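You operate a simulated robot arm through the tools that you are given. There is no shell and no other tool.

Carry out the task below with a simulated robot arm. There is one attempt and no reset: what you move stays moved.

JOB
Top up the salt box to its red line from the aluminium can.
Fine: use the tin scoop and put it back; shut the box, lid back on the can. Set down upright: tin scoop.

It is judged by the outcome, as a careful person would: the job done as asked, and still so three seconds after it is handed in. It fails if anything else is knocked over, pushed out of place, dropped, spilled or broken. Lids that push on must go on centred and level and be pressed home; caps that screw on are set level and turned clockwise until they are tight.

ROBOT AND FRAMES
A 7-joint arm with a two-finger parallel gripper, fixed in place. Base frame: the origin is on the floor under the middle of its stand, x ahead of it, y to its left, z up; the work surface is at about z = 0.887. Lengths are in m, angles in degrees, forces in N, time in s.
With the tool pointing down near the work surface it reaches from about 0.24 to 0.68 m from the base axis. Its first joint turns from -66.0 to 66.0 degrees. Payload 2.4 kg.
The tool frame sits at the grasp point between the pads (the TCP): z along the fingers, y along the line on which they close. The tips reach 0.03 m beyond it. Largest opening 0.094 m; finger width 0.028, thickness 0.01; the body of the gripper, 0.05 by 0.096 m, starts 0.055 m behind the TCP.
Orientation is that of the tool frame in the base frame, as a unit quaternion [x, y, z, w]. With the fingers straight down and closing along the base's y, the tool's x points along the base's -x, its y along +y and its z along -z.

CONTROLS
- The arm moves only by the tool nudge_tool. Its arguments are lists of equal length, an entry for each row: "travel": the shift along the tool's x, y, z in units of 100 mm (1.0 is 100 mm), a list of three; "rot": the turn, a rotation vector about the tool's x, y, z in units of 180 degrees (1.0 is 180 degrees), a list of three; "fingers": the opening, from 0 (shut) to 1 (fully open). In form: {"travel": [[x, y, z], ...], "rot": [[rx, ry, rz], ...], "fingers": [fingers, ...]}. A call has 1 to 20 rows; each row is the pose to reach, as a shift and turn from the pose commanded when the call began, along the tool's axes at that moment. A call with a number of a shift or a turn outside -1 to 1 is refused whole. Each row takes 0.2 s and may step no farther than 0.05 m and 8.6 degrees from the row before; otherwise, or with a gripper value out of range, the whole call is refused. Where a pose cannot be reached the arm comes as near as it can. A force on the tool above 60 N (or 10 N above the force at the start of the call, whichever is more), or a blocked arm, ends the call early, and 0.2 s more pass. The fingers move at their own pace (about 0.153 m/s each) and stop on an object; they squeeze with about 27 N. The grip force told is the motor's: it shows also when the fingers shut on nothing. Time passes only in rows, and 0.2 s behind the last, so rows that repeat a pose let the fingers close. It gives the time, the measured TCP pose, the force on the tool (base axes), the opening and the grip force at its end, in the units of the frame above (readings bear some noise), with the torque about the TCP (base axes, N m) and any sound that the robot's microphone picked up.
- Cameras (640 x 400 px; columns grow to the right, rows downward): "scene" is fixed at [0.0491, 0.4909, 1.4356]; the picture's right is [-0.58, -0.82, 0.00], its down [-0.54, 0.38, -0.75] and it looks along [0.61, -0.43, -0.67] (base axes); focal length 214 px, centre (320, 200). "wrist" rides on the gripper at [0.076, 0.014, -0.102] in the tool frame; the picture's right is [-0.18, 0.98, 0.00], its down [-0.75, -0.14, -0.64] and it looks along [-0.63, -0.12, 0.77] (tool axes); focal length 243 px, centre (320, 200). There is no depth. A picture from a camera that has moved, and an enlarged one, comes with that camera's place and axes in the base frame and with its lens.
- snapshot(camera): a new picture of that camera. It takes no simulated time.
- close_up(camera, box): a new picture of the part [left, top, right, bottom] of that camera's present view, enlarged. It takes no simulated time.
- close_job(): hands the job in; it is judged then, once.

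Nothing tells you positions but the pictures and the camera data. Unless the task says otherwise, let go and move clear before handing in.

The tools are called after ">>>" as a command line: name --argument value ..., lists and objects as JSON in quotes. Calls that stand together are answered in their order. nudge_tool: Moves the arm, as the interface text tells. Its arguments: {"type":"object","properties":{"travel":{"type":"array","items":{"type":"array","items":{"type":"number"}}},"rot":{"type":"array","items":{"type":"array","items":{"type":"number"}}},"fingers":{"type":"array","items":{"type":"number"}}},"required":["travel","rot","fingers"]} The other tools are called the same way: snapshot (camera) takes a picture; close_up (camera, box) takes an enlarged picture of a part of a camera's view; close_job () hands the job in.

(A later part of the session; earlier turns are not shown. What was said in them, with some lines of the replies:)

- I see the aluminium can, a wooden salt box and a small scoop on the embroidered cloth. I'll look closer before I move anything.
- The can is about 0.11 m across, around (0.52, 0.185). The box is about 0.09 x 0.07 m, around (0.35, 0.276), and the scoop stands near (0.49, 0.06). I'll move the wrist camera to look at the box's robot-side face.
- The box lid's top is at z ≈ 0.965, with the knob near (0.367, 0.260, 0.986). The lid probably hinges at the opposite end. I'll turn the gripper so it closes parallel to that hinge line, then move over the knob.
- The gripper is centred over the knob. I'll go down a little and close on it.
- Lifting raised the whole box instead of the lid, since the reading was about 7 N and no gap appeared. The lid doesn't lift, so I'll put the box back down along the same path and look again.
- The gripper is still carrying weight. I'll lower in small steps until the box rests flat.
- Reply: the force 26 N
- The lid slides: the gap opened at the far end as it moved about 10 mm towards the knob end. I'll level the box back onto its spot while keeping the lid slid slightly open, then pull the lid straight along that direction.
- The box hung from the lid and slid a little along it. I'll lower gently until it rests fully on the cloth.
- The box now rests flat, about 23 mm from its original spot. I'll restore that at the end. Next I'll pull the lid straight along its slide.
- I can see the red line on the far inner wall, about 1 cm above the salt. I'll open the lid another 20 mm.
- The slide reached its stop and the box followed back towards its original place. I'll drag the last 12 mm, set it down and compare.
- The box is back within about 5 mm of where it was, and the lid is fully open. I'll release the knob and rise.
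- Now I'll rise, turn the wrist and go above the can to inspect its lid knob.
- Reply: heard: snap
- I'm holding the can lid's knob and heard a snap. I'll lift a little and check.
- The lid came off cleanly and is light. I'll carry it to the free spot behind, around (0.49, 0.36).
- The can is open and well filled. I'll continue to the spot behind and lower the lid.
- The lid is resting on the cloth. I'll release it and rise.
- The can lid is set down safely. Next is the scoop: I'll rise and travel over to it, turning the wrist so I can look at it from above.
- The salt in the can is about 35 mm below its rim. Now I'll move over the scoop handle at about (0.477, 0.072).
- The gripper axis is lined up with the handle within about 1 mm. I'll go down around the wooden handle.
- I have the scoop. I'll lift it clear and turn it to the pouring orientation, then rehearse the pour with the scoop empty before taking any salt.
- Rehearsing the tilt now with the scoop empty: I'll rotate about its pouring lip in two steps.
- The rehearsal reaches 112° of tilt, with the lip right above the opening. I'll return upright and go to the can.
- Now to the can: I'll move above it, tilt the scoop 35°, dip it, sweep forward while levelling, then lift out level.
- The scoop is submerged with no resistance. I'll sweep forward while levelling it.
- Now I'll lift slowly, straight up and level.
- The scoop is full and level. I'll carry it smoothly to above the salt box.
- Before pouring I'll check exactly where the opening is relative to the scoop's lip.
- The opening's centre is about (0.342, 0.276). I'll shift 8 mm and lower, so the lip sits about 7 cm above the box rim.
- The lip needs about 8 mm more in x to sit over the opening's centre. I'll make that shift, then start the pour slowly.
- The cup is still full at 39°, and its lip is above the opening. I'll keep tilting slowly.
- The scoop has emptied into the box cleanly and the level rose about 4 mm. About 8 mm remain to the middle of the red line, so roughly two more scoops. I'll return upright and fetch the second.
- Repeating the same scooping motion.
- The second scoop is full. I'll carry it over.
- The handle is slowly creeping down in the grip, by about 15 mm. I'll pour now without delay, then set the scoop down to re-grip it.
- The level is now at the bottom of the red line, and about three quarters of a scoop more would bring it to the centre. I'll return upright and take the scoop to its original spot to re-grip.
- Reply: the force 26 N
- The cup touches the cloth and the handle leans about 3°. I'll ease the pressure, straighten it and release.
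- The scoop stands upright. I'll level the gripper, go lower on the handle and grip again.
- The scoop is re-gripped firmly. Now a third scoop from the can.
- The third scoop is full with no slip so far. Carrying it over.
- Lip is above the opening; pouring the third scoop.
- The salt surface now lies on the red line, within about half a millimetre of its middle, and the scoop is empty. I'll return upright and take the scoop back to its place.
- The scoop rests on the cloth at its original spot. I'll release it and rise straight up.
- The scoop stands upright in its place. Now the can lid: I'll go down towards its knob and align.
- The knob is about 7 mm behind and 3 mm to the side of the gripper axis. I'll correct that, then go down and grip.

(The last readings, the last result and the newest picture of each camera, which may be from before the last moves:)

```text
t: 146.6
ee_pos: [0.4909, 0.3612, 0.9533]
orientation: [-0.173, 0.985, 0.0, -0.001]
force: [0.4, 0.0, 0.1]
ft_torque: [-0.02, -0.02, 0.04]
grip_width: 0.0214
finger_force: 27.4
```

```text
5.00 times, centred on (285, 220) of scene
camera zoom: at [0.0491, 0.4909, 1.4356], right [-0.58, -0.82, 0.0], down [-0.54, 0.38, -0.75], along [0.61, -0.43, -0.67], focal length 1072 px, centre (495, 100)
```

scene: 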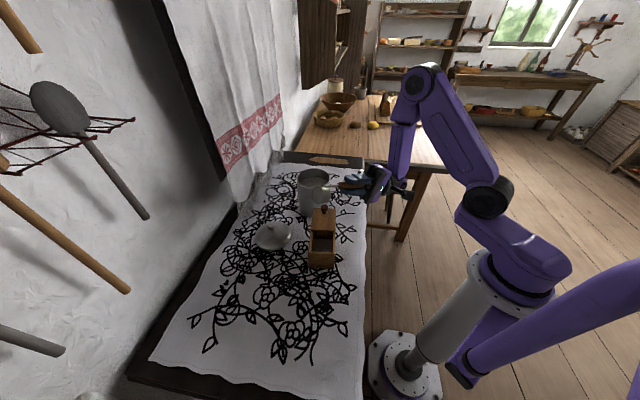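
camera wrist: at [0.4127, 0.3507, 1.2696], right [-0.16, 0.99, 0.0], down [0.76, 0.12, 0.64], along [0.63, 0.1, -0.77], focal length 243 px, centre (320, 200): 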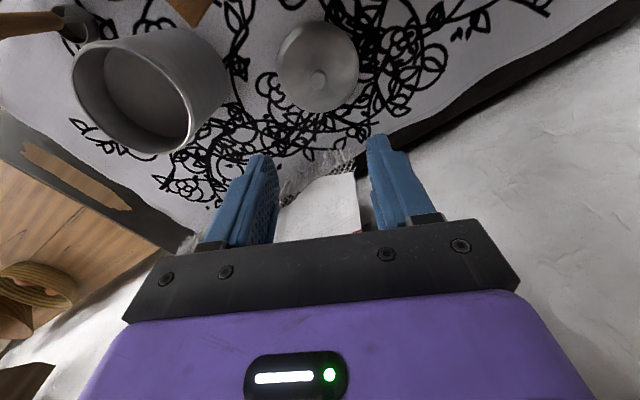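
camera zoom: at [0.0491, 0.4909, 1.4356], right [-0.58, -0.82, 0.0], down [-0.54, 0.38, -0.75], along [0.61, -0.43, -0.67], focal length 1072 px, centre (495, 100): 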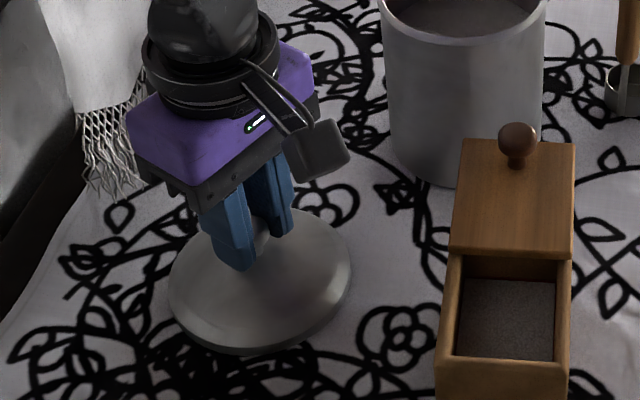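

Holding the lid. I'll lift it, carry it back over the can and check the centring.

>>> nudge_tool --travel '[[0, 0, -0.15], [0, 0, -0.4], [0, 0, -0.7], [0, 0, -1.0]]' --rot '[[0, 0, 0], [0, 0, 0], [0, 0, 0], [0, 0, 0]]' --fingers '[0, 0, 0, 0]'

>>> nudge_tool --travel '[[0, 0, -0.3], [0, 0, -0.65], [0, 0, -1.0]]' --rot '[[0, 0, 0], [0, 0, 0], [0, 0, 0]]' --fingers '[0, 0, 0]'

>>> nudge_tool --travel '[[0.04, -0.25, 0], [0.08, -0.5, 0], [0.115, -0.72, 0], [0.145, -0.91, 0]]' --rot '[[0, 0, 0], [0, 0, 0], [0, 0, 0], [0, 0, 0]]' --fingers '[0, 0, 0, 0]'

>>> nudge_tool --travel '[[0.04, -0.25, 0], [0.08, -0.5, 0], [0.115, -0.72, 0], [0.145, -0.91, 0], [0.145, -0.91, 0]]' --rot '[[0, 0, 0], [0, 0, 0], [0, 0, 0], [0, 0, 0], [0, 0, 0]]' --fingers '[0, 0, 0, 0, 0]'

>>> close_up --camera "wrist" --box '[220, 0, 420, 200]'

>>> close_up --camera "scene" --box '[270, 130, 370, 220]'

```text
t: 147.6
ee_pos: [0.4936, 0.3574, 1.0532]
orientation: [-0.174, 0.985, 0.001, 0.0]
force: [-0.1, 0.2, 0.0]
ft_torque: [0.0, -0.01, -0.03]
grip_width: 0.0217
finger_force: 27.0
```

```text
t: 148.4
ee_pos: [0.4909, 0.3603, 1.1513]
orientation: [-0.174, 0.985, 0.001, 0.0]
force: [-0.6, 0.6, -0.8]
ft_torque: [0.02, 0.02, 0.01]
grip_width: 0.0215
finger_force: 26.6
```

```text
t: 149.4
ee_pos: [0.5071, 0.2669, 1.1531]
orientation: [-0.173, 0.985, 0.0, 0.001]
force: [-0.2, -0.4, -0.4]
ft_torque: [0.02, 0.02, -0.01]
grip_width: 0.0211
finger_force: 26.7
```

```text
t: 150.6
ee_pos: [0.527, 0.1792, 1.154]
orientation: [-0.173, 0.985, 0.0, 0.0]
force: [-0.3, 0.0, -0.4]
ft_torque: [-0.01, -0.01, -0.05]
grip_width: 0.0211
finger_force: 26.7
```

```text
2.00 times, centred on (320, 100) of wrist
camera zoom: at [0.4485, 0.1657, 1.2553], right [-0.16, 0.99, 0.0], down [0.76, 0.13, 0.64], along [0.63, 0.1, -0.77], focal length 485 px, centre (320, 400)
```

zoom: 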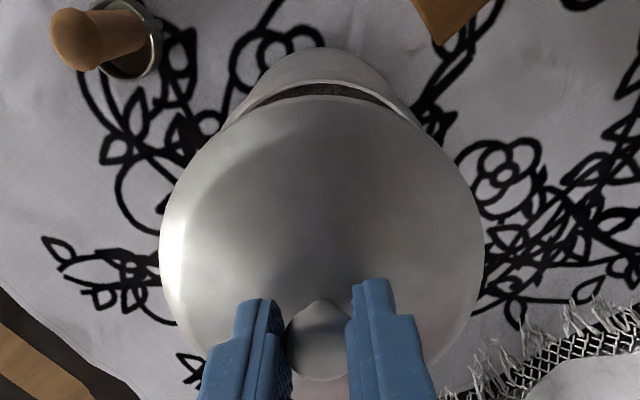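

```text
4.44 times, centred on (320, 175) of scene
camera zoom: at [0.0491, 0.4909, 1.4356], right [-0.58, -0.82, 0.0], down [-0.54, 0.38, -0.75], along [0.61, -0.43, -0.67], focal length 953 px, centre (320, 311)
```

zoom: 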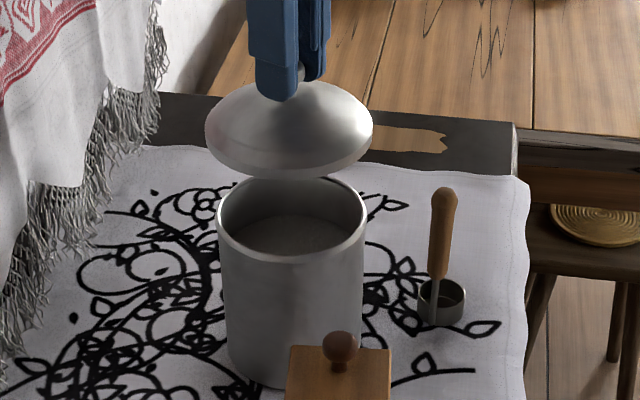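

>>> nudge_tool --travel '[[0, 0, 0.2], [0, 0, 0.4], [0, 0, 0.53], [0, 0, 0.59], [0, 0, 0.59]]' --rot '[[0, 0, 0], [0, 0, 0], [0, 0, 0], [0, 0, 0], [0, 0, 0]]' --fingers '[0, 0, 0, 0, 0]'

>>> close_up --camera "scene" --box '[280, 140, 370, 220]'

>>> close_up --camera "wrist" --box '[220, 0, 420, 200]'

```text
t: 151.8
ee_pos: [0.5266, 0.1796, 1.0917]
orientation: [-0.174, 0.985, 0.001, 0.001]
force: [0.0, 0.3, -0.2]
ft_torque: [0.03, 0.01, 0.04]
grip_width: 0.0214
finger_force: 26.7
```

```text
5.00 times, centred on (325, 180) of scene
camera zoom: at [0.0491, 0.4909, 1.4356], right [-0.58, -0.82, 0.0], down [-0.54, 0.38, -0.75], along [0.61, -0.43, -0.67], focal length 1072 px, centre (295, 300)
```

zoom: 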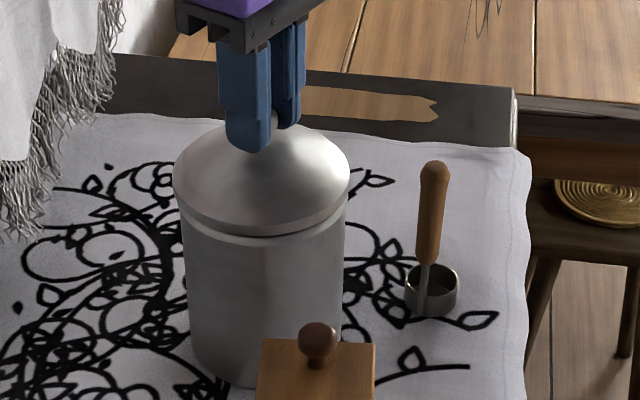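

```text
2.00 times, centred on (320, 100) of wrist
camera zoom: at [0.449, 0.1662, 1.1944], right [-0.16, 0.99, 0.0], down [0.76, 0.13, 0.64], along [0.63, 0.1, -0.77], focal length 485 px, centre (320, 400)
```

zoom: 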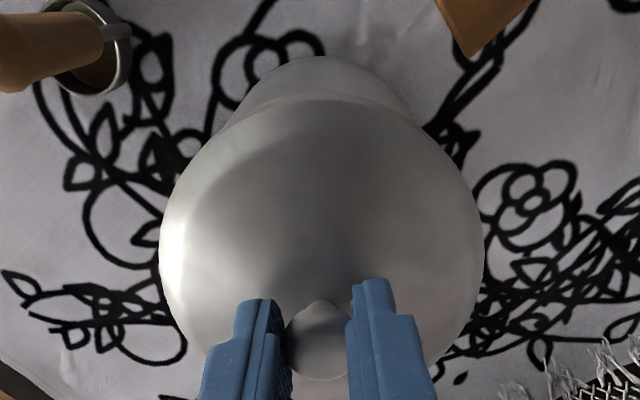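

>>> nudge_tool --travel '[[0, 0, 0.03], [0, 0, 0.05], [0, 0, 0.065], [0, 0, 0.075]]' --rot '[[0, 0, 0], [0, 0, 0], [0, 0, 0], [0, 0, 0]]' --fingers '[0, 0, 0, 0]'

>>> close_up --camera "scene" --box '[280, 140, 370, 220]'

```text
t: 152.8
ee_pos: [0.5246, 0.1787, 1.0882]
orientation: [-0.174, 0.985, 0.0, 0.003]
force: [-2.1, -4.6, 28.2]
ft_torque: [-0.24, 0.3, 0.07]
grip_width: 0.0212
finger_force: 26.6
heard: snap
```

```text
5.00 times, centred on (325, 180) of scene
camera zoom: at [0.0486, 0.4906, 1.4357], right [-0.58, -0.82, 0.0], down [-0.54, 0.38, -0.75], along [0.61, -0.43, -0.67], focal length 1072 px, centre (295, 300)
```

zoom: 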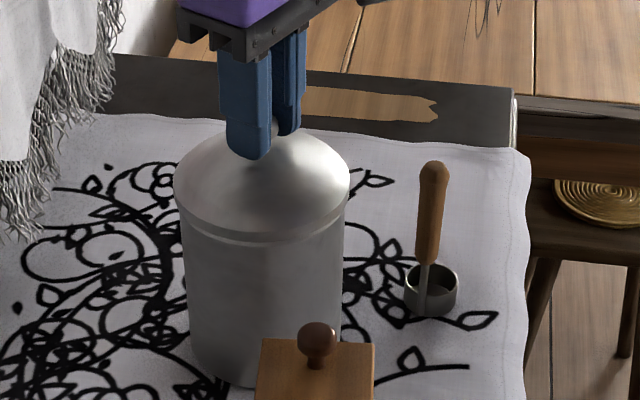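

I heard the snap and the lid looks seated. I'll press slightly more to be sure it's fully home.

>>> nudge_tool --travel '[[0, 0, 0.01], [0, 0, 0.02], [0, 0, 0.025]]' --rot '[[0, 0, 0], [0, 0, 0], [0, 0, 0]]' --fingers '[0, 0, 0]'

>>> close_up --camera "scene" --box '[290, 155, 350, 205]'

```text
t: 153.6
ee_pos: [0.5248, 0.1787, 1.0862]
orientation: [-0.174, 0.985, 0.0, 0.003]
force: [1.9, -6.2, 33.0]
ft_torque: [-0.07, -0.09, 0.01]
grip_width: 0.0214
finger_force: 27.2
```

```text
8.00 times, centred on (320, 180) of scene
camera zoom: at [0.0486, 0.4905, 1.4357], right [-0.58, -0.82, 0.0], down [-0.54, 0.38, -0.75], along [0.61, -0.43, -0.67], focal length 1716 px, centre (320, 360)
```

zoom: 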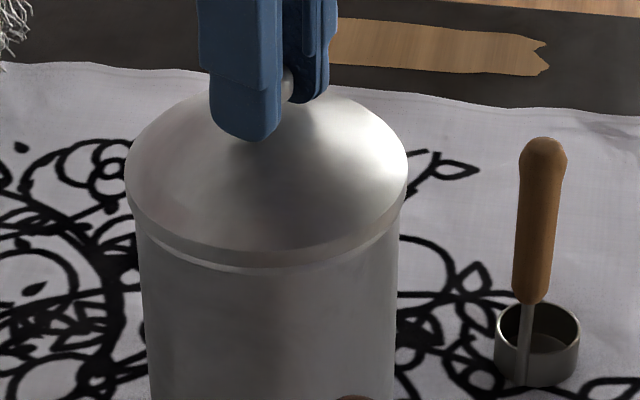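

The lid is seated level. I'll ease off slightly, open the fingers and rise.

>>> nudge_tool --travel '[[0, 0, -0.02], [0, 0, -0.03], [0, 0, -0.03], [0, 0, -0.03], [0, 0, -0.03], [0, 0, -0.2], [0, 0, -0.5], [0, 0, -0.8]]' --rot '[[0, 0, 0], [0, 0, 0], [0, 0, 0], [0, 0, 0], [0, 0, 0], [0, 0, 0], [0, 0, 0], [0, 0, 0]]' --fingers '[0, 0, 0.3, 0.5, 0.6, 0.6, 0.6, 0.6]'

>>> close_up --camera "scene" --box '[290, 155, 350, 205]'

>>> close_up --camera "wrist" --box '[220, 0, 420, 200]'

```text
t: 155.4
ee_pos: [0.5225, 0.1801, 1.1627]
orientation: [-0.173, 0.985, 0.0, 0.0]
force: [0.4, 0.1, -0.2]
ft_torque: [0.01, -0.03, -0.01]
grip_width: 0.0563
finger_force: 0.0
```

```text
8.00 times, centred on (320, 180) of scene
camera zoom: at [0.0491, 0.4909, 1.4356], right [-0.58, -0.82, 0.0], down [-0.54, 0.38, -0.75], along [0.61, -0.43, -0.67], focal length 1716 px, centre (320, 360)
```

zoom: 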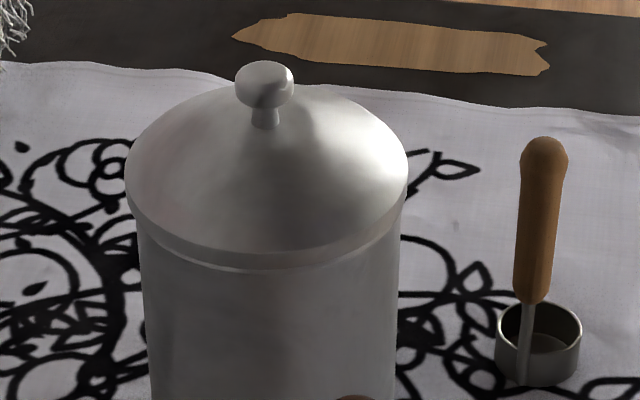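

```text
2.00 times, centred on (320, 100) of wrist
camera zoom: at [0.4465, 0.1674, 1.2652], right [-0.16, 0.99, 0.0], down [0.76, 0.12, 0.64], along [0.63, 0.1, -0.77], focal length 485 px, centre (320, 400)
```

zoom: 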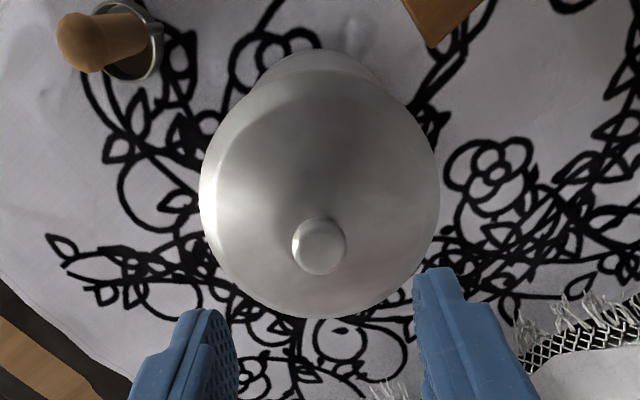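

The can is closed. Now the box lid: I'll turn the wrist back and go over its knob.

>>> nudge_tool --travel '[[0.108, 0.084, 0], [0.216, 0.169, 0], [0.323, 0.253, 0], [0.431, 0.3375, 0], [0.539, 0.422, 0], [0.647, 0.506, 0], [0.754, 0.591, 0], [0.862, 0.675, 0]]' --rot '[[0, 0, 0.04195], [0, 0, 0.0839], [0, 0, 0.12585], [0, 0, 0.1678], [0, 0, 0.20975], [0, 0, 0.2517], [0, 0, 0.29365], [0, 0, 0.3356]]' --fingers '[0.6, 0.6, 0.6, 0.6, 0.6, 0.6, 0.6, 0.6]'

>>> nudge_tool --travel '[[0, 0, 0.3], [0, 0, 0.6], [0, 0, 0.9], [0, 0, 0.9]]' --rot '[[0, 0, 0], [0, 0, 0], [0, 0, 0], [0, 0, 0]]' --fingers '[0.6, 0.6, 0.6, 0.6]'

>>> snapshot --camera "wrist"

>>> close_up --camera "scene" --box '[270, 180, 390, 280]'

```text
t: 157.2
ee_pos: [0.4222, 0.2121, 1.1633]
orientation: [0.346, 0.938, 0.0, 0.0]
force: [-0.3, -0.2, -0.5]
ft_torque: [0.0, -0.01, -0.04]
grip_width: 0.0564
finger_force: 0.1
```

```text
t: 158.2
ee_pos: [0.422, 0.212, 1.0746]
orientation: [0.345, 0.939, 0.001, 0.0]
force: [0.2, 0.1, 0.1]
ft_torque: [-0.01, -0.05, 0.01]
grip_width: 0.0565
finger_force: 0.1
```

```text
taken
camera wrist: at [0.3722, 0.2723, 1.1767], right [0.78, 0.63, 0.0], down [0.48, -0.6, 0.64], along [0.4, -0.5, -0.77], focal length 243 px, centre (320, 200)
```

wrist: 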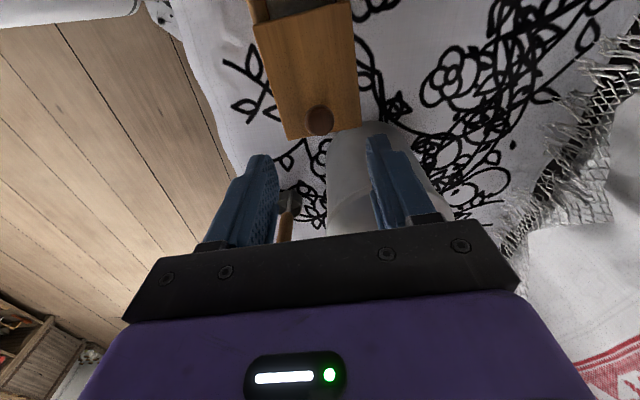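

```text
4.00 times, centred on (330, 230) of scene
camera zoom: at [0.0491, 0.4909, 1.4356], right [-0.58, -0.82, 0.0], down [-0.54, 0.38, -0.75], along [0.61, -0.43, -0.67], focal length 858 px, centre (280, 80)
```

zoom: 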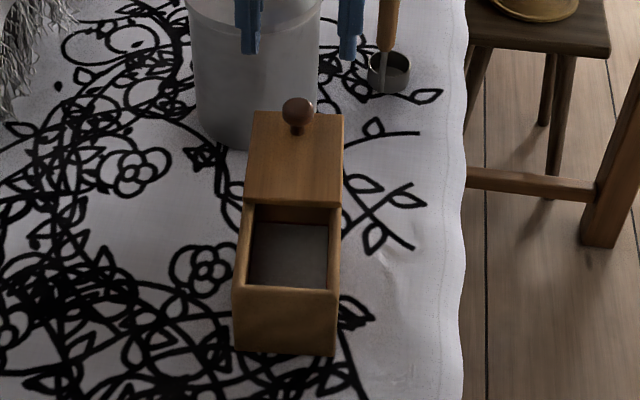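

The gripper is aligned with the box knob. I'll go down, grip and slide the lid shut.

>>> nudge_tool --travel '[[0, 0, 0.25], [0, 0, 0.5], [0, 0, 0.7], [0, 0, 0.7], [0, 0, 0.7], [0, 0, 0.7], [0, 0, 0.7]]' --rot '[[0, 0, 0], [0, 0, 0], [0, 0, 0], [0, 0, 0], [0, 0, 0], [0, 0, 0], [0, 0, 0]]' --fingers '[0.6, 0.6, 0.6, 0.45, 0.3, 0.15, 0.15]'

>>> close_up --camera "scene" --box '[270, 180, 390, 280]'

```text
t: 159.8
ee_pos: [0.4196, 0.2122, 1.003]
orientation: [0.345, 0.939, 0.0, -0.001]
force: [0.5, -0.5, -0.2]
ft_torque: [-0.03, -0.05, 0.01]
grip_width: 0.0227
finger_force: 27.3
```

```text
4.00 times, centred on (330, 230) of scene
camera zoom: at [0.0491, 0.4909, 1.4356], right [-0.58, -0.82, 0.0], down [-0.54, 0.38, -0.75], along [0.61, -0.43, -0.67], focal length 858 px, centre (280, 80)
```

zoom: 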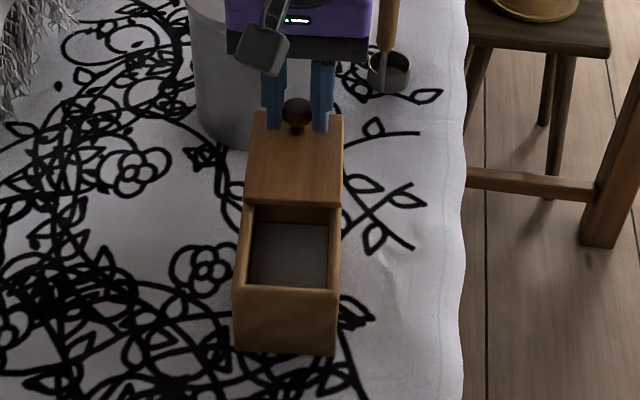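

>>> nudge_tool --travel '[[0.05, 0, 0], [0.12, 0, 0], [0.19, 0, 0], [0.26, 0, 0], [0.33, 0, 0], [0.4, 0, 0]]' --rot '[[0, 0, 0], [0, 0, 0], [0, 0, 0], [0, 0, 0], [0, 0, 0], [0, 0, 0]]' --fingers '[0.15, 0.15, 0.15, 0.15, 0.15, 0.15]'

>>> close_up --camera "scene" --box '[270, 180, 390, 280]'

```text
t: 161.2
ee_pos: [0.3904, 0.2395, 1.004]
orientation: [0.345, 0.939, -0.001, 0.0]
force: [-0.8, -2.4, 0.3]
ft_torque: [-0.12, -0.01, 0.14]
grip_width: 0.0229
finger_force: 27.0
```

```text
4.00 times, centred on (330, 230) of scene
camera zoom: at [0.0491, 0.4909, 1.4356], right [-0.58, -0.82, 0.0], down [-0.54, 0.38, -0.75], along [0.61, -0.43, -0.67], focal length 858 px, centre (280, 80)
```

zoom: 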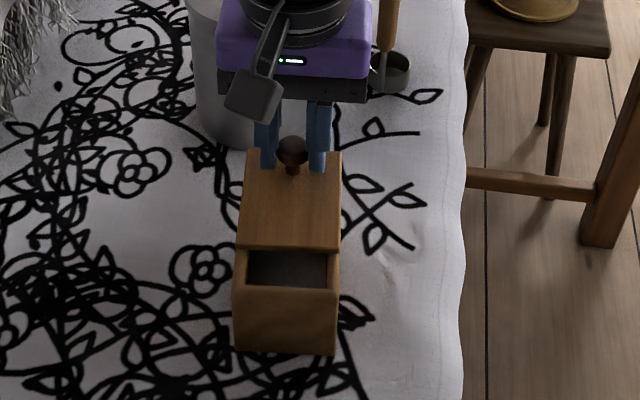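

The lid slides and the box stays put. Continuing.

>>> nudge_tool --travel '[[0.06, 0, 0], [0.12, 0, 0], [0.18, 0, 0], [0.23, 0, 0], [0.27, 0, 0]]' --rot '[[0, 0, 0], [0, 0, 0], [0, 0, 0], [0, 0, 0], [0, 0, 0]]' --fingers '[0.15, 0.15, 0.15, 0.15, 0.15]'

>>> close_up --camera "scene" --box '[300, 215, 344, 275]'

```text
t: 162.4
ee_pos: [0.3698, 0.2561, 1.0031]
orientation: [0.345, 0.939, 0.0, 0.0]
force: [-7.1, -9.5, 25.3]
ft_torque: [-0.25, 0.19, -0.06]
grip_width: 0.023
finger_force: 26.6
```

```text
6.67 times, centred on (322, 245) of scene
camera zoom: at [0.0486, 0.4904, 1.4358], right [-0.58, -0.82, 0.0], down [-0.54, 0.38, -0.75], along [0.61, -0.43, -0.67], focal length 1430 px, centre (307, -100)
```

zoom: 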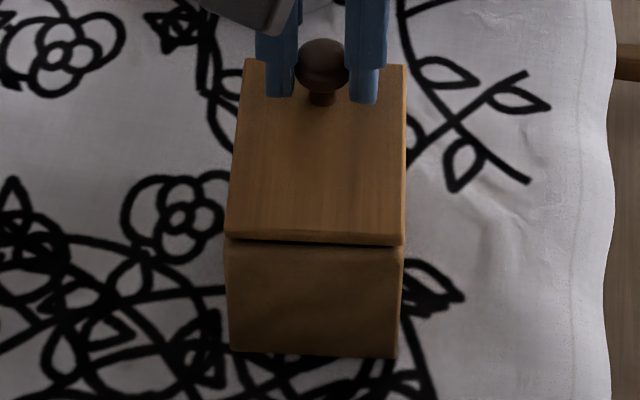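

>>> nudge_tool --travel '[[0, -0.01, -0.01], [0, -0.015, -0.018], [0, -0.015, -0.018]]' --rot '[[0, 0, 0], [0, 0, 0], [0, 0, 0]]' --fingers '[0.15, 0.15, 0.15]'

>>> close_up --camera "scene" --box '[304, 240, 336, 260]'

>>> close_up --camera "wrist" --box '[220, 0, 400, 180]'

```text
t: 163.2
ee_pos: [0.3684, 0.2546, 1.0053]
orientation: [0.346, 0.938, 0.0, 0.0]
force: [0.1, 1.7, -0.2]
ft_torque: [-0.12, -0.16, -0.01]
grip_width: 0.0229
finger_force: 27.0
```

```text
16.00 times, centred on (320, 250) of scene
camera zoom: at [0.0492, 0.491, 1.4355], right [-0.58, -0.82, 0.0], down [-0.54, 0.38, -0.75], along [0.61, -0.43, -0.67], focal length 3432 px, centre (320, -600)
```

zoom: 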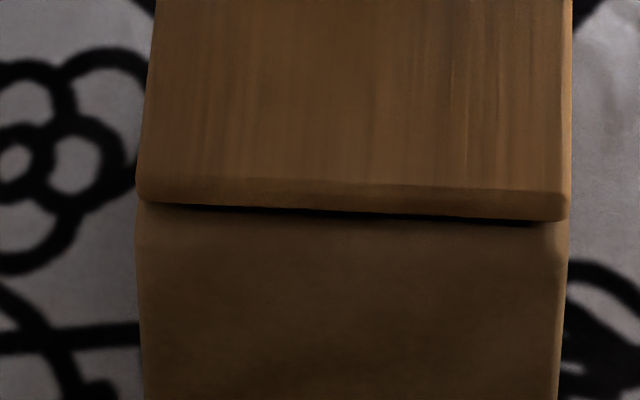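

```text
2.22 times, centred on (310, 90) of wrist
camera zoom: at [0.3194, 0.3149, 1.1073], right [0.78, 0.63, 0.0], down [0.48, -0.6, 0.64], along [0.4, -0.5, -0.77], focal length 539 px, centre (342, 444)
```

zoom: 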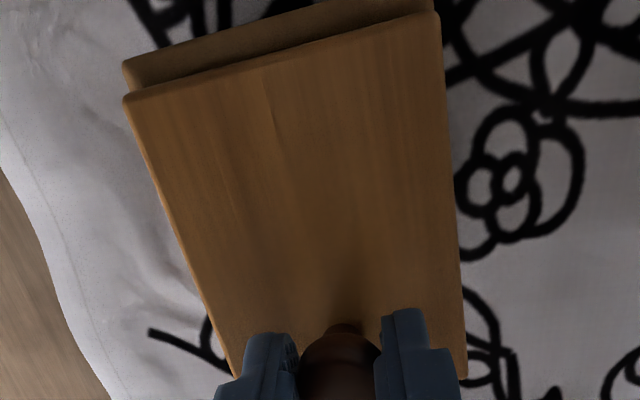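

A few millimetres remain. I'll continue gently.

>>> nudge_tool --travel '[[0.02, -0.002, 0], [0.04, -0.003, 0], [0.05, -0.004, 0], [0.05, -0.004, 0]]' --rot '[[0, 0, 0], [0, 0, 0], [0, 0, 0], [0, 0, 0]]' --fingers '[0.15, 0.15, 0.15, 0.15]'

>>> close_up --camera "scene" --box '[304, 240, 336, 260]'

>>> close_up --camera "wrist" --box '[220, 0, 400, 180]'

```text
t: 164.2
ee_pos: [0.3645, 0.2576, 1.005]
orientation: [0.345, 0.939, 0.0, 0.0]
force: [-0.3, -0.2, -6.5]
ft_torque: [-0.14, -0.16, 0.04]
grip_width: 0.0228
finger_force: 26.9
```

```text
16.00 times, centred on (320, 250) of scene
camera zoom: at [0.0492, 0.491, 1.4355], right [-0.58, -0.82, 0.0], down [-0.54, 0.38, -0.75], along [0.61, -0.43, -0.67], focal length 3432 px, centre (320, -600)
```

zoom: 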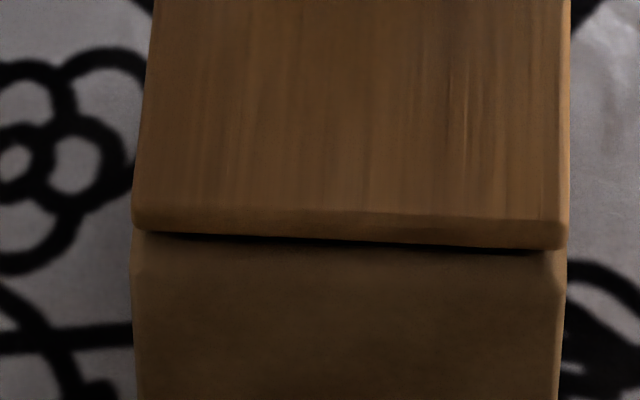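

```text
2.22 times, centred on (310, 90) of wrist
camera zoom: at [0.3151, 0.3187, 1.1075], right [0.78, 0.63, 0.0], down [0.48, -0.6, 0.64], along [0.4, -0.5, -0.77], focal length 539 px, centre (342, 444)
```

zoom: 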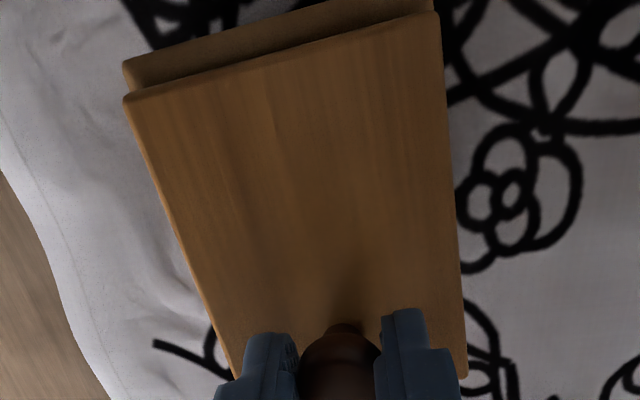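

The box started to ride along because it was slightly unloaded. I'll lower a touch so it sits firmly, then push the lid the rest of the way.

>>> nudge_tool --travel '[[0, 0, 0.008], [0, 0, 0.015], [0.02, 0, 0.015], [0.04, 0, 0.015], [0.055, 0, 0.015], [0.055, 0, 0.015]]' --rot '[[0, 0, 0], [0, 0, 0], [0, 0, 0], [0, 0, 0], [0, 0, 0], [0, 0, 0]]' --fingers '[0.15, 0.15, 0.15, 0.15, 0.15, 0.15]'

>>> close_up --camera "scene" --box '[304, 240, 336, 260]'

>>> close_up --camera "wrist" --box '[220, 0, 400, 180]'

```text
t: 165.6
ee_pos: [0.3608, 0.2618, 1.0041]
orientation: [0.346, 0.938, 0.0, 0.0]
force: [-0.4, -0.3, -2.3]
ft_torque: [0.12, 0.04, 0.0]
grip_width: 0.0226
finger_force: 26.7
```

```text
16.00 times, centred on (320, 250) of scene
camera zoom: at [0.0491, 0.4909, 1.4356], right [-0.58, -0.82, 0.0], down [-0.54, 0.38, -0.75], along [0.61, -0.43, -0.67], focal length 3432 px, centre (320, -600)
```

zoom: 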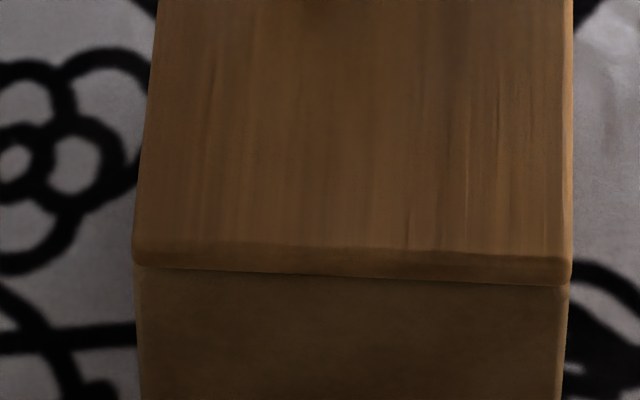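

```text
2.22 times, centred on (310, 90) of wrist
camera zoom: at [0.3104, 0.3218, 1.1059], right [0.78, 0.63, 0.0], down [0.48, -0.6, 0.64], along [0.4, -0.5, -0.77], focal length 539 px, centre (342, 444)
```

zoom: 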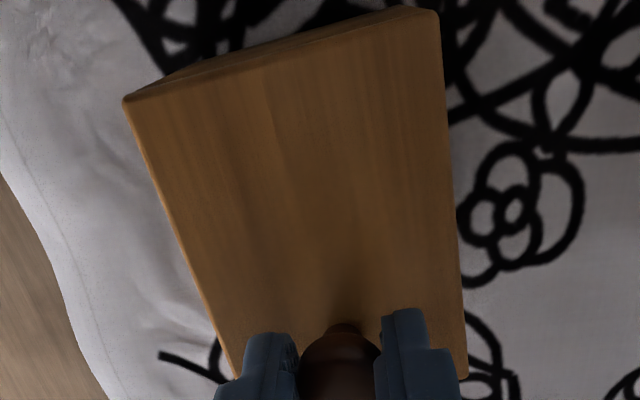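

>>> close_up --camera "scene" --box '[270, 205, 390, 280]'

>>> close_up --camera "scene" --box '[306, 244, 340, 262]'

```text
5.33 times, centred on (330, 242) of scene
camera zoom: at [0.0491, 0.4909, 1.4356], right [-0.58, -0.82, 0.0], down [-0.54, 0.38, -0.75], along [0.61, -0.43, -0.67], focal length 1144 px, centre (267, -27)
```

zoom: 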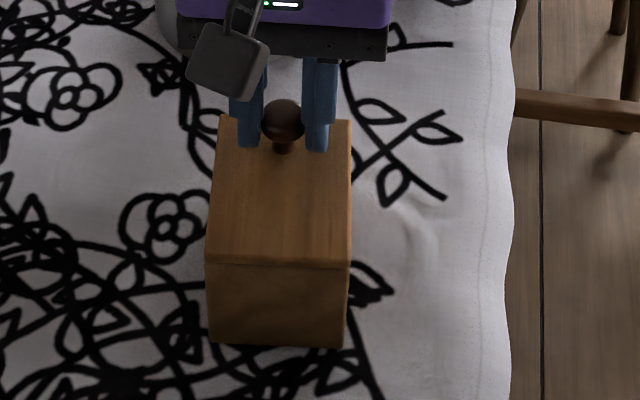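

```text
16.00 times, centred on (323, 253) of scene
camera zoom: at [0.0491, 0.4909, 1.4356], right [-0.58, -0.82, 0.0], down [-0.54, 0.38, -0.75], along [0.61, -0.43, -0.67], focal length 3432 px, centre (272, -648)
```

zoom: 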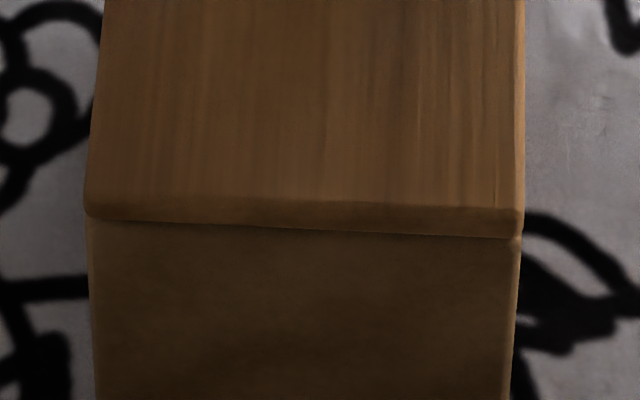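

The lid now looks fully shut. I'll release the knob gently, rise and inspect from above.

>>> nudge_tool --travel '[[0, 0, 0.006], [0, 0, 0.006], [0, 0, 0.006], [0, 0, 0.006], [0, 0, -0.2], [0, 0, -0.5], [0, 0, -0.95]]' --rot '[[0, 0, 0], [0, 0, 0], [0, 0, 0], [0, 0, 0], [0, 0, 0], [0, 0, 0], [0, 0, 0]]' --fingers '[0.15, 0.3, 0.5, 0.6, 0.6, 0.6, 0.6]'

>>> close_up --camera "scene" --box '[270, 205, 390, 280]'

>>> close_up --camera "wrist" --box '[220, 0, 400, 180]'

```text
t: 167.2
ee_pos: [0.3577, 0.26, 1.0964]
orientation: [0.346, 0.938, 0.0, -0.001]
force: [0.1, 0.1, 0.7]
ft_torque: [-0.01, 0.01, -0.02]
grip_width: 0.0565
finger_force: 0.1
```

```text
5.33 times, centred on (330, 242) of scene
camera zoom: at [0.0491, 0.4909, 1.4356], right [-0.58, -0.82, 0.0], down [-0.54, 0.38, -0.75], along [0.61, -0.43, -0.67], focal length 1144 px, centre (267, -27)
```

zoom: 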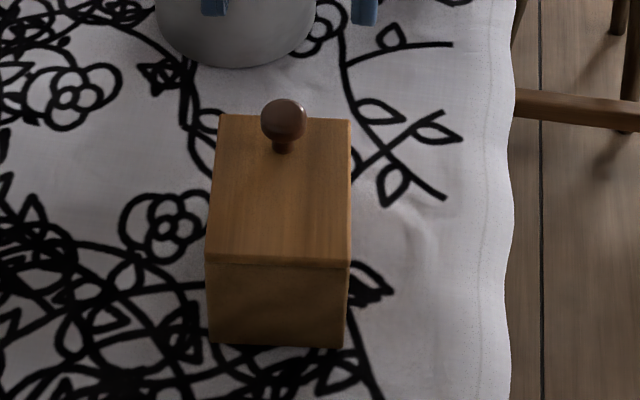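

```text
2.22 times, centred on (310, 90) of wrist
camera zoom: at [0.3074, 0.3216, 1.1995], right [0.78, 0.63, 0.0], down [0.48, -0.6, 0.64], along [0.4, -0.5, -0.77], focal length 539 px, centre (342, 444)
```

zoom: 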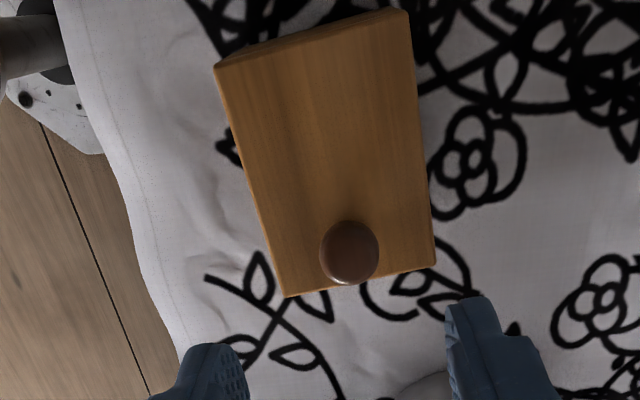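

>>> close_up --camera "scene" --box '[306, 243, 338, 263]'

>>> close_up --camera "wrist" --box '[260, 0, 360, 60]'

>>> close_up --camera "scene" --box '[270, 150, 390, 225]'

```text
16.00 times, centred on (322, 253) of scene
camera zoom: at [0.0491, 0.4909, 1.4356], right [-0.58, -0.82, 0.0], down [-0.54, 0.38, -0.75], along [0.61, -0.43, -0.67], focal length 3432 px, centre (288, -648)
```

zoom: 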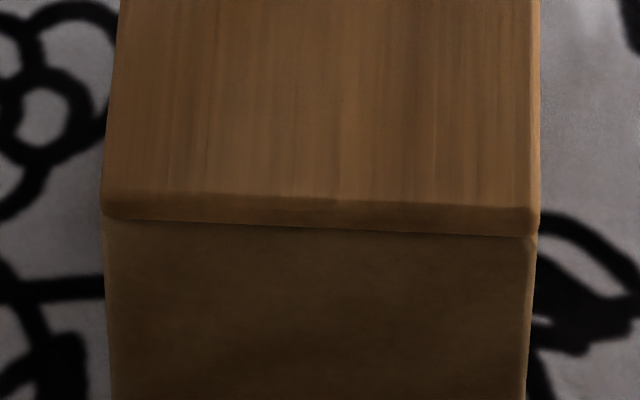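

```text
6.40 times, centred on (310, 30) of wrist
camera zoom: at [0.3074, 0.3216, 1.1995], right [0.78, 0.63, 0.0], down [0.48, -0.6, 0.64], along [0.4, -0.5, -0.77], focal length 1553 px, centre (384, 1288)
```

zoom: 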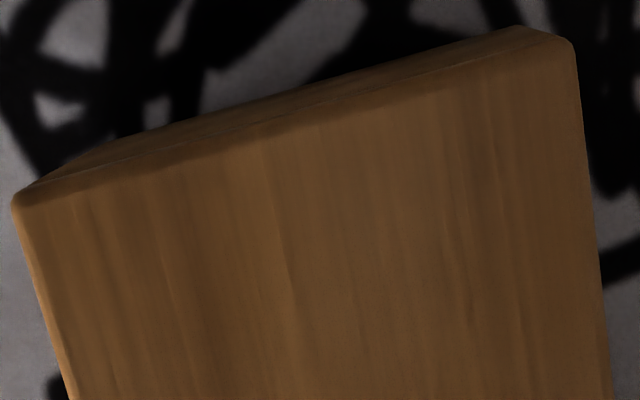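

```text
5.33 times, centred on (330, 188) of scene
camera zoom: at [0.0491, 0.4909, 1.4356], right [-0.58, -0.82, 0.0], down [-0.54, 0.38, -0.75], along [0.61, -0.43, -0.67], focal length 1144 px, centre (267, 267)
```

zoom: 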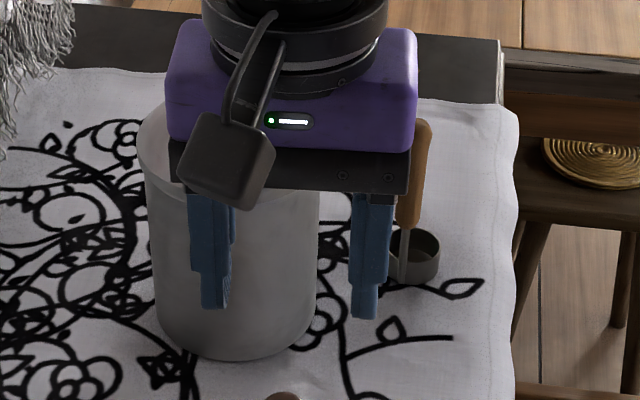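

The box is shut flush and the can hasn't moved. I'll move the arm well clear and do a final check of everything.

>>> nudge_tool --travel '[[0, 0, -0.3], [0, 0, -0.6], [0, 0, -1.0]]' --rot '[[0, 0, 0], [0, 0, 0], [0, 0, 0]]' --fingers '[0.6, 0.6, 0.6]'

>>> nudge_tool --travel '[[0, -0.2, -0.3], [0, -0.4, -0.6], [0, -0.6, -0.8]]' --rot '[[0, 0, 0], [0, 0, 0], [0, 0, 0]]' --fingers '[0.6, 0.6, 0.6]'

>>> snapshot --camera "scene"

>>> close_up --camera "scene" --box '[270, 150, 390, 225]'

>>> close_up --camera "scene" --box '[230, 200, 390, 320]'

>>> snapshot --camera "wrist"

```text
t: 168.0
ee_pos: [0.3606, 0.2644, 1.198]
orientation: [0.345, 0.939, -0.001, 0.0]
force: [-1.1, -0.3, -0.3]
ft_torque: [-0.02, 0.05, 0.02]
grip_width: 0.0562
finger_force: 0.1
```

```text
t: 168.8
ee_pos: [0.3213, 0.2176, 1.2786]
orientation: [0.345, 0.938, 0.0, -0.001]
force: [-0.2, -1.0, 0.3]
ft_torque: [0.03, 0.02, 0.02]
grip_width: 0.056
finger_force: 0.0
```

```text
taken
```

scene: 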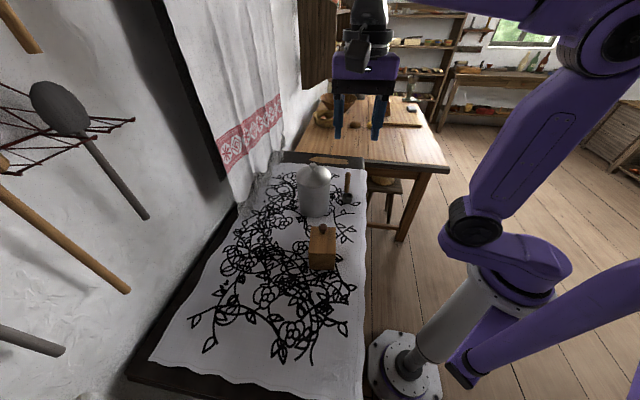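

```text
5.33 times, centred on (330, 188) of scene
camera zoom: at [0.0491, 0.4909, 1.4356], right [-0.58, -0.82, 0.0], down [-0.54, 0.38, -0.75], along [0.61, -0.43, -0.67], focal length 1144 px, centre (267, 267)
```

zoom: 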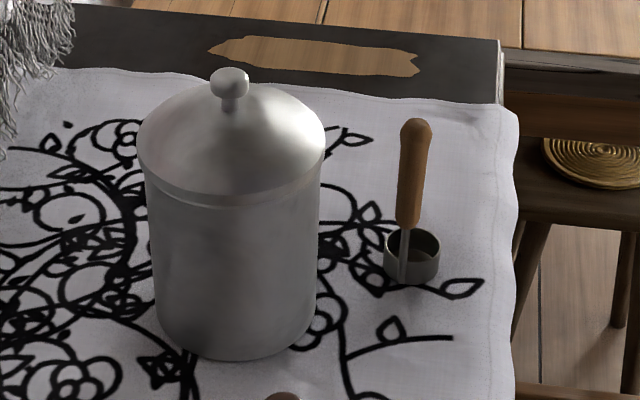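

```text
3.33 times, centred on (310, 260) of scene
camera zoom: at [0.0491, 0.4909, 1.4356], right [-0.58, -0.82, 0.0], down [-0.54, 0.38, -0.75], along [0.61, -0.43, -0.67], focal length 715 px, centre (353, 0)
```

zoom: 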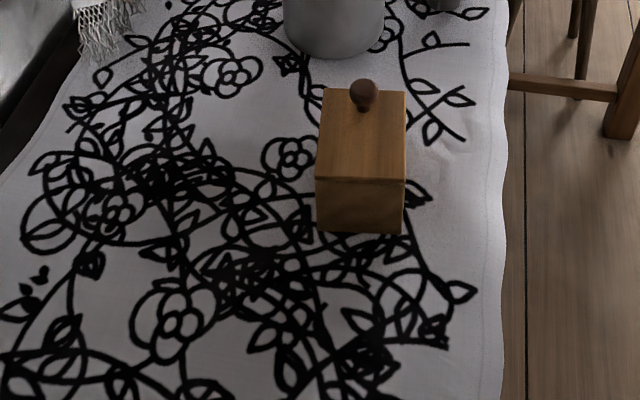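

```text
taken
camera wrist: at [0.2715, 0.2775, 1.3813], right [0.78, 0.63, 0.0], down [0.48, -0.6, 0.64], along [0.4, -0.5, -0.77], focal length 243 px, centre (320, 200)
```

wrist: 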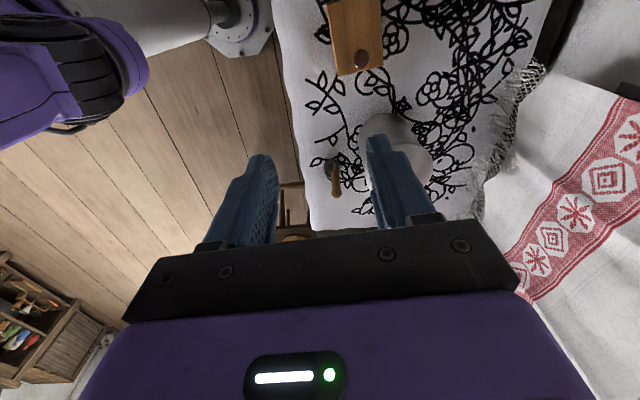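

Final check against the starting pictures:
- **Salt box:** it was filled to the red line and is shut flush. It sits within about 1 cm of its original place.
- **Can:** the lid snapped home centred and level, and the can hasn't moved.
- **Scoop:** it stands upright at its spot, about 5 mm from where it began.
- **Cloth:** no spilled salt is visible, and the arm is clear.

I'm handing in the job.

>>> close_job

```text
The job is handed in.
```

I topped up the salt box to its red line with three scoops from the can and handed in the job. I don't have the judge's result.

- **Salt level:** the surface sat about half a millimetre below the middle of the red line when I last checked, before shutting the lid.
- **Salt box:** the lid slides, which I found out by lifting the knob and moving the whole box. The box is shut flush, but it ended up about 9 mm from where it started and turned by about 2.5°.
- **Can:** the lid is back on, centred and level, and it snapped home when pressed. The can has not moved.
- **Scoop:** it slipped in the grip after the second scoop, so I set it down and re-gripped it before the third. It is back upright, about 5 mm from its original spot.
- **Spills:** no salt is visible on the cloth.
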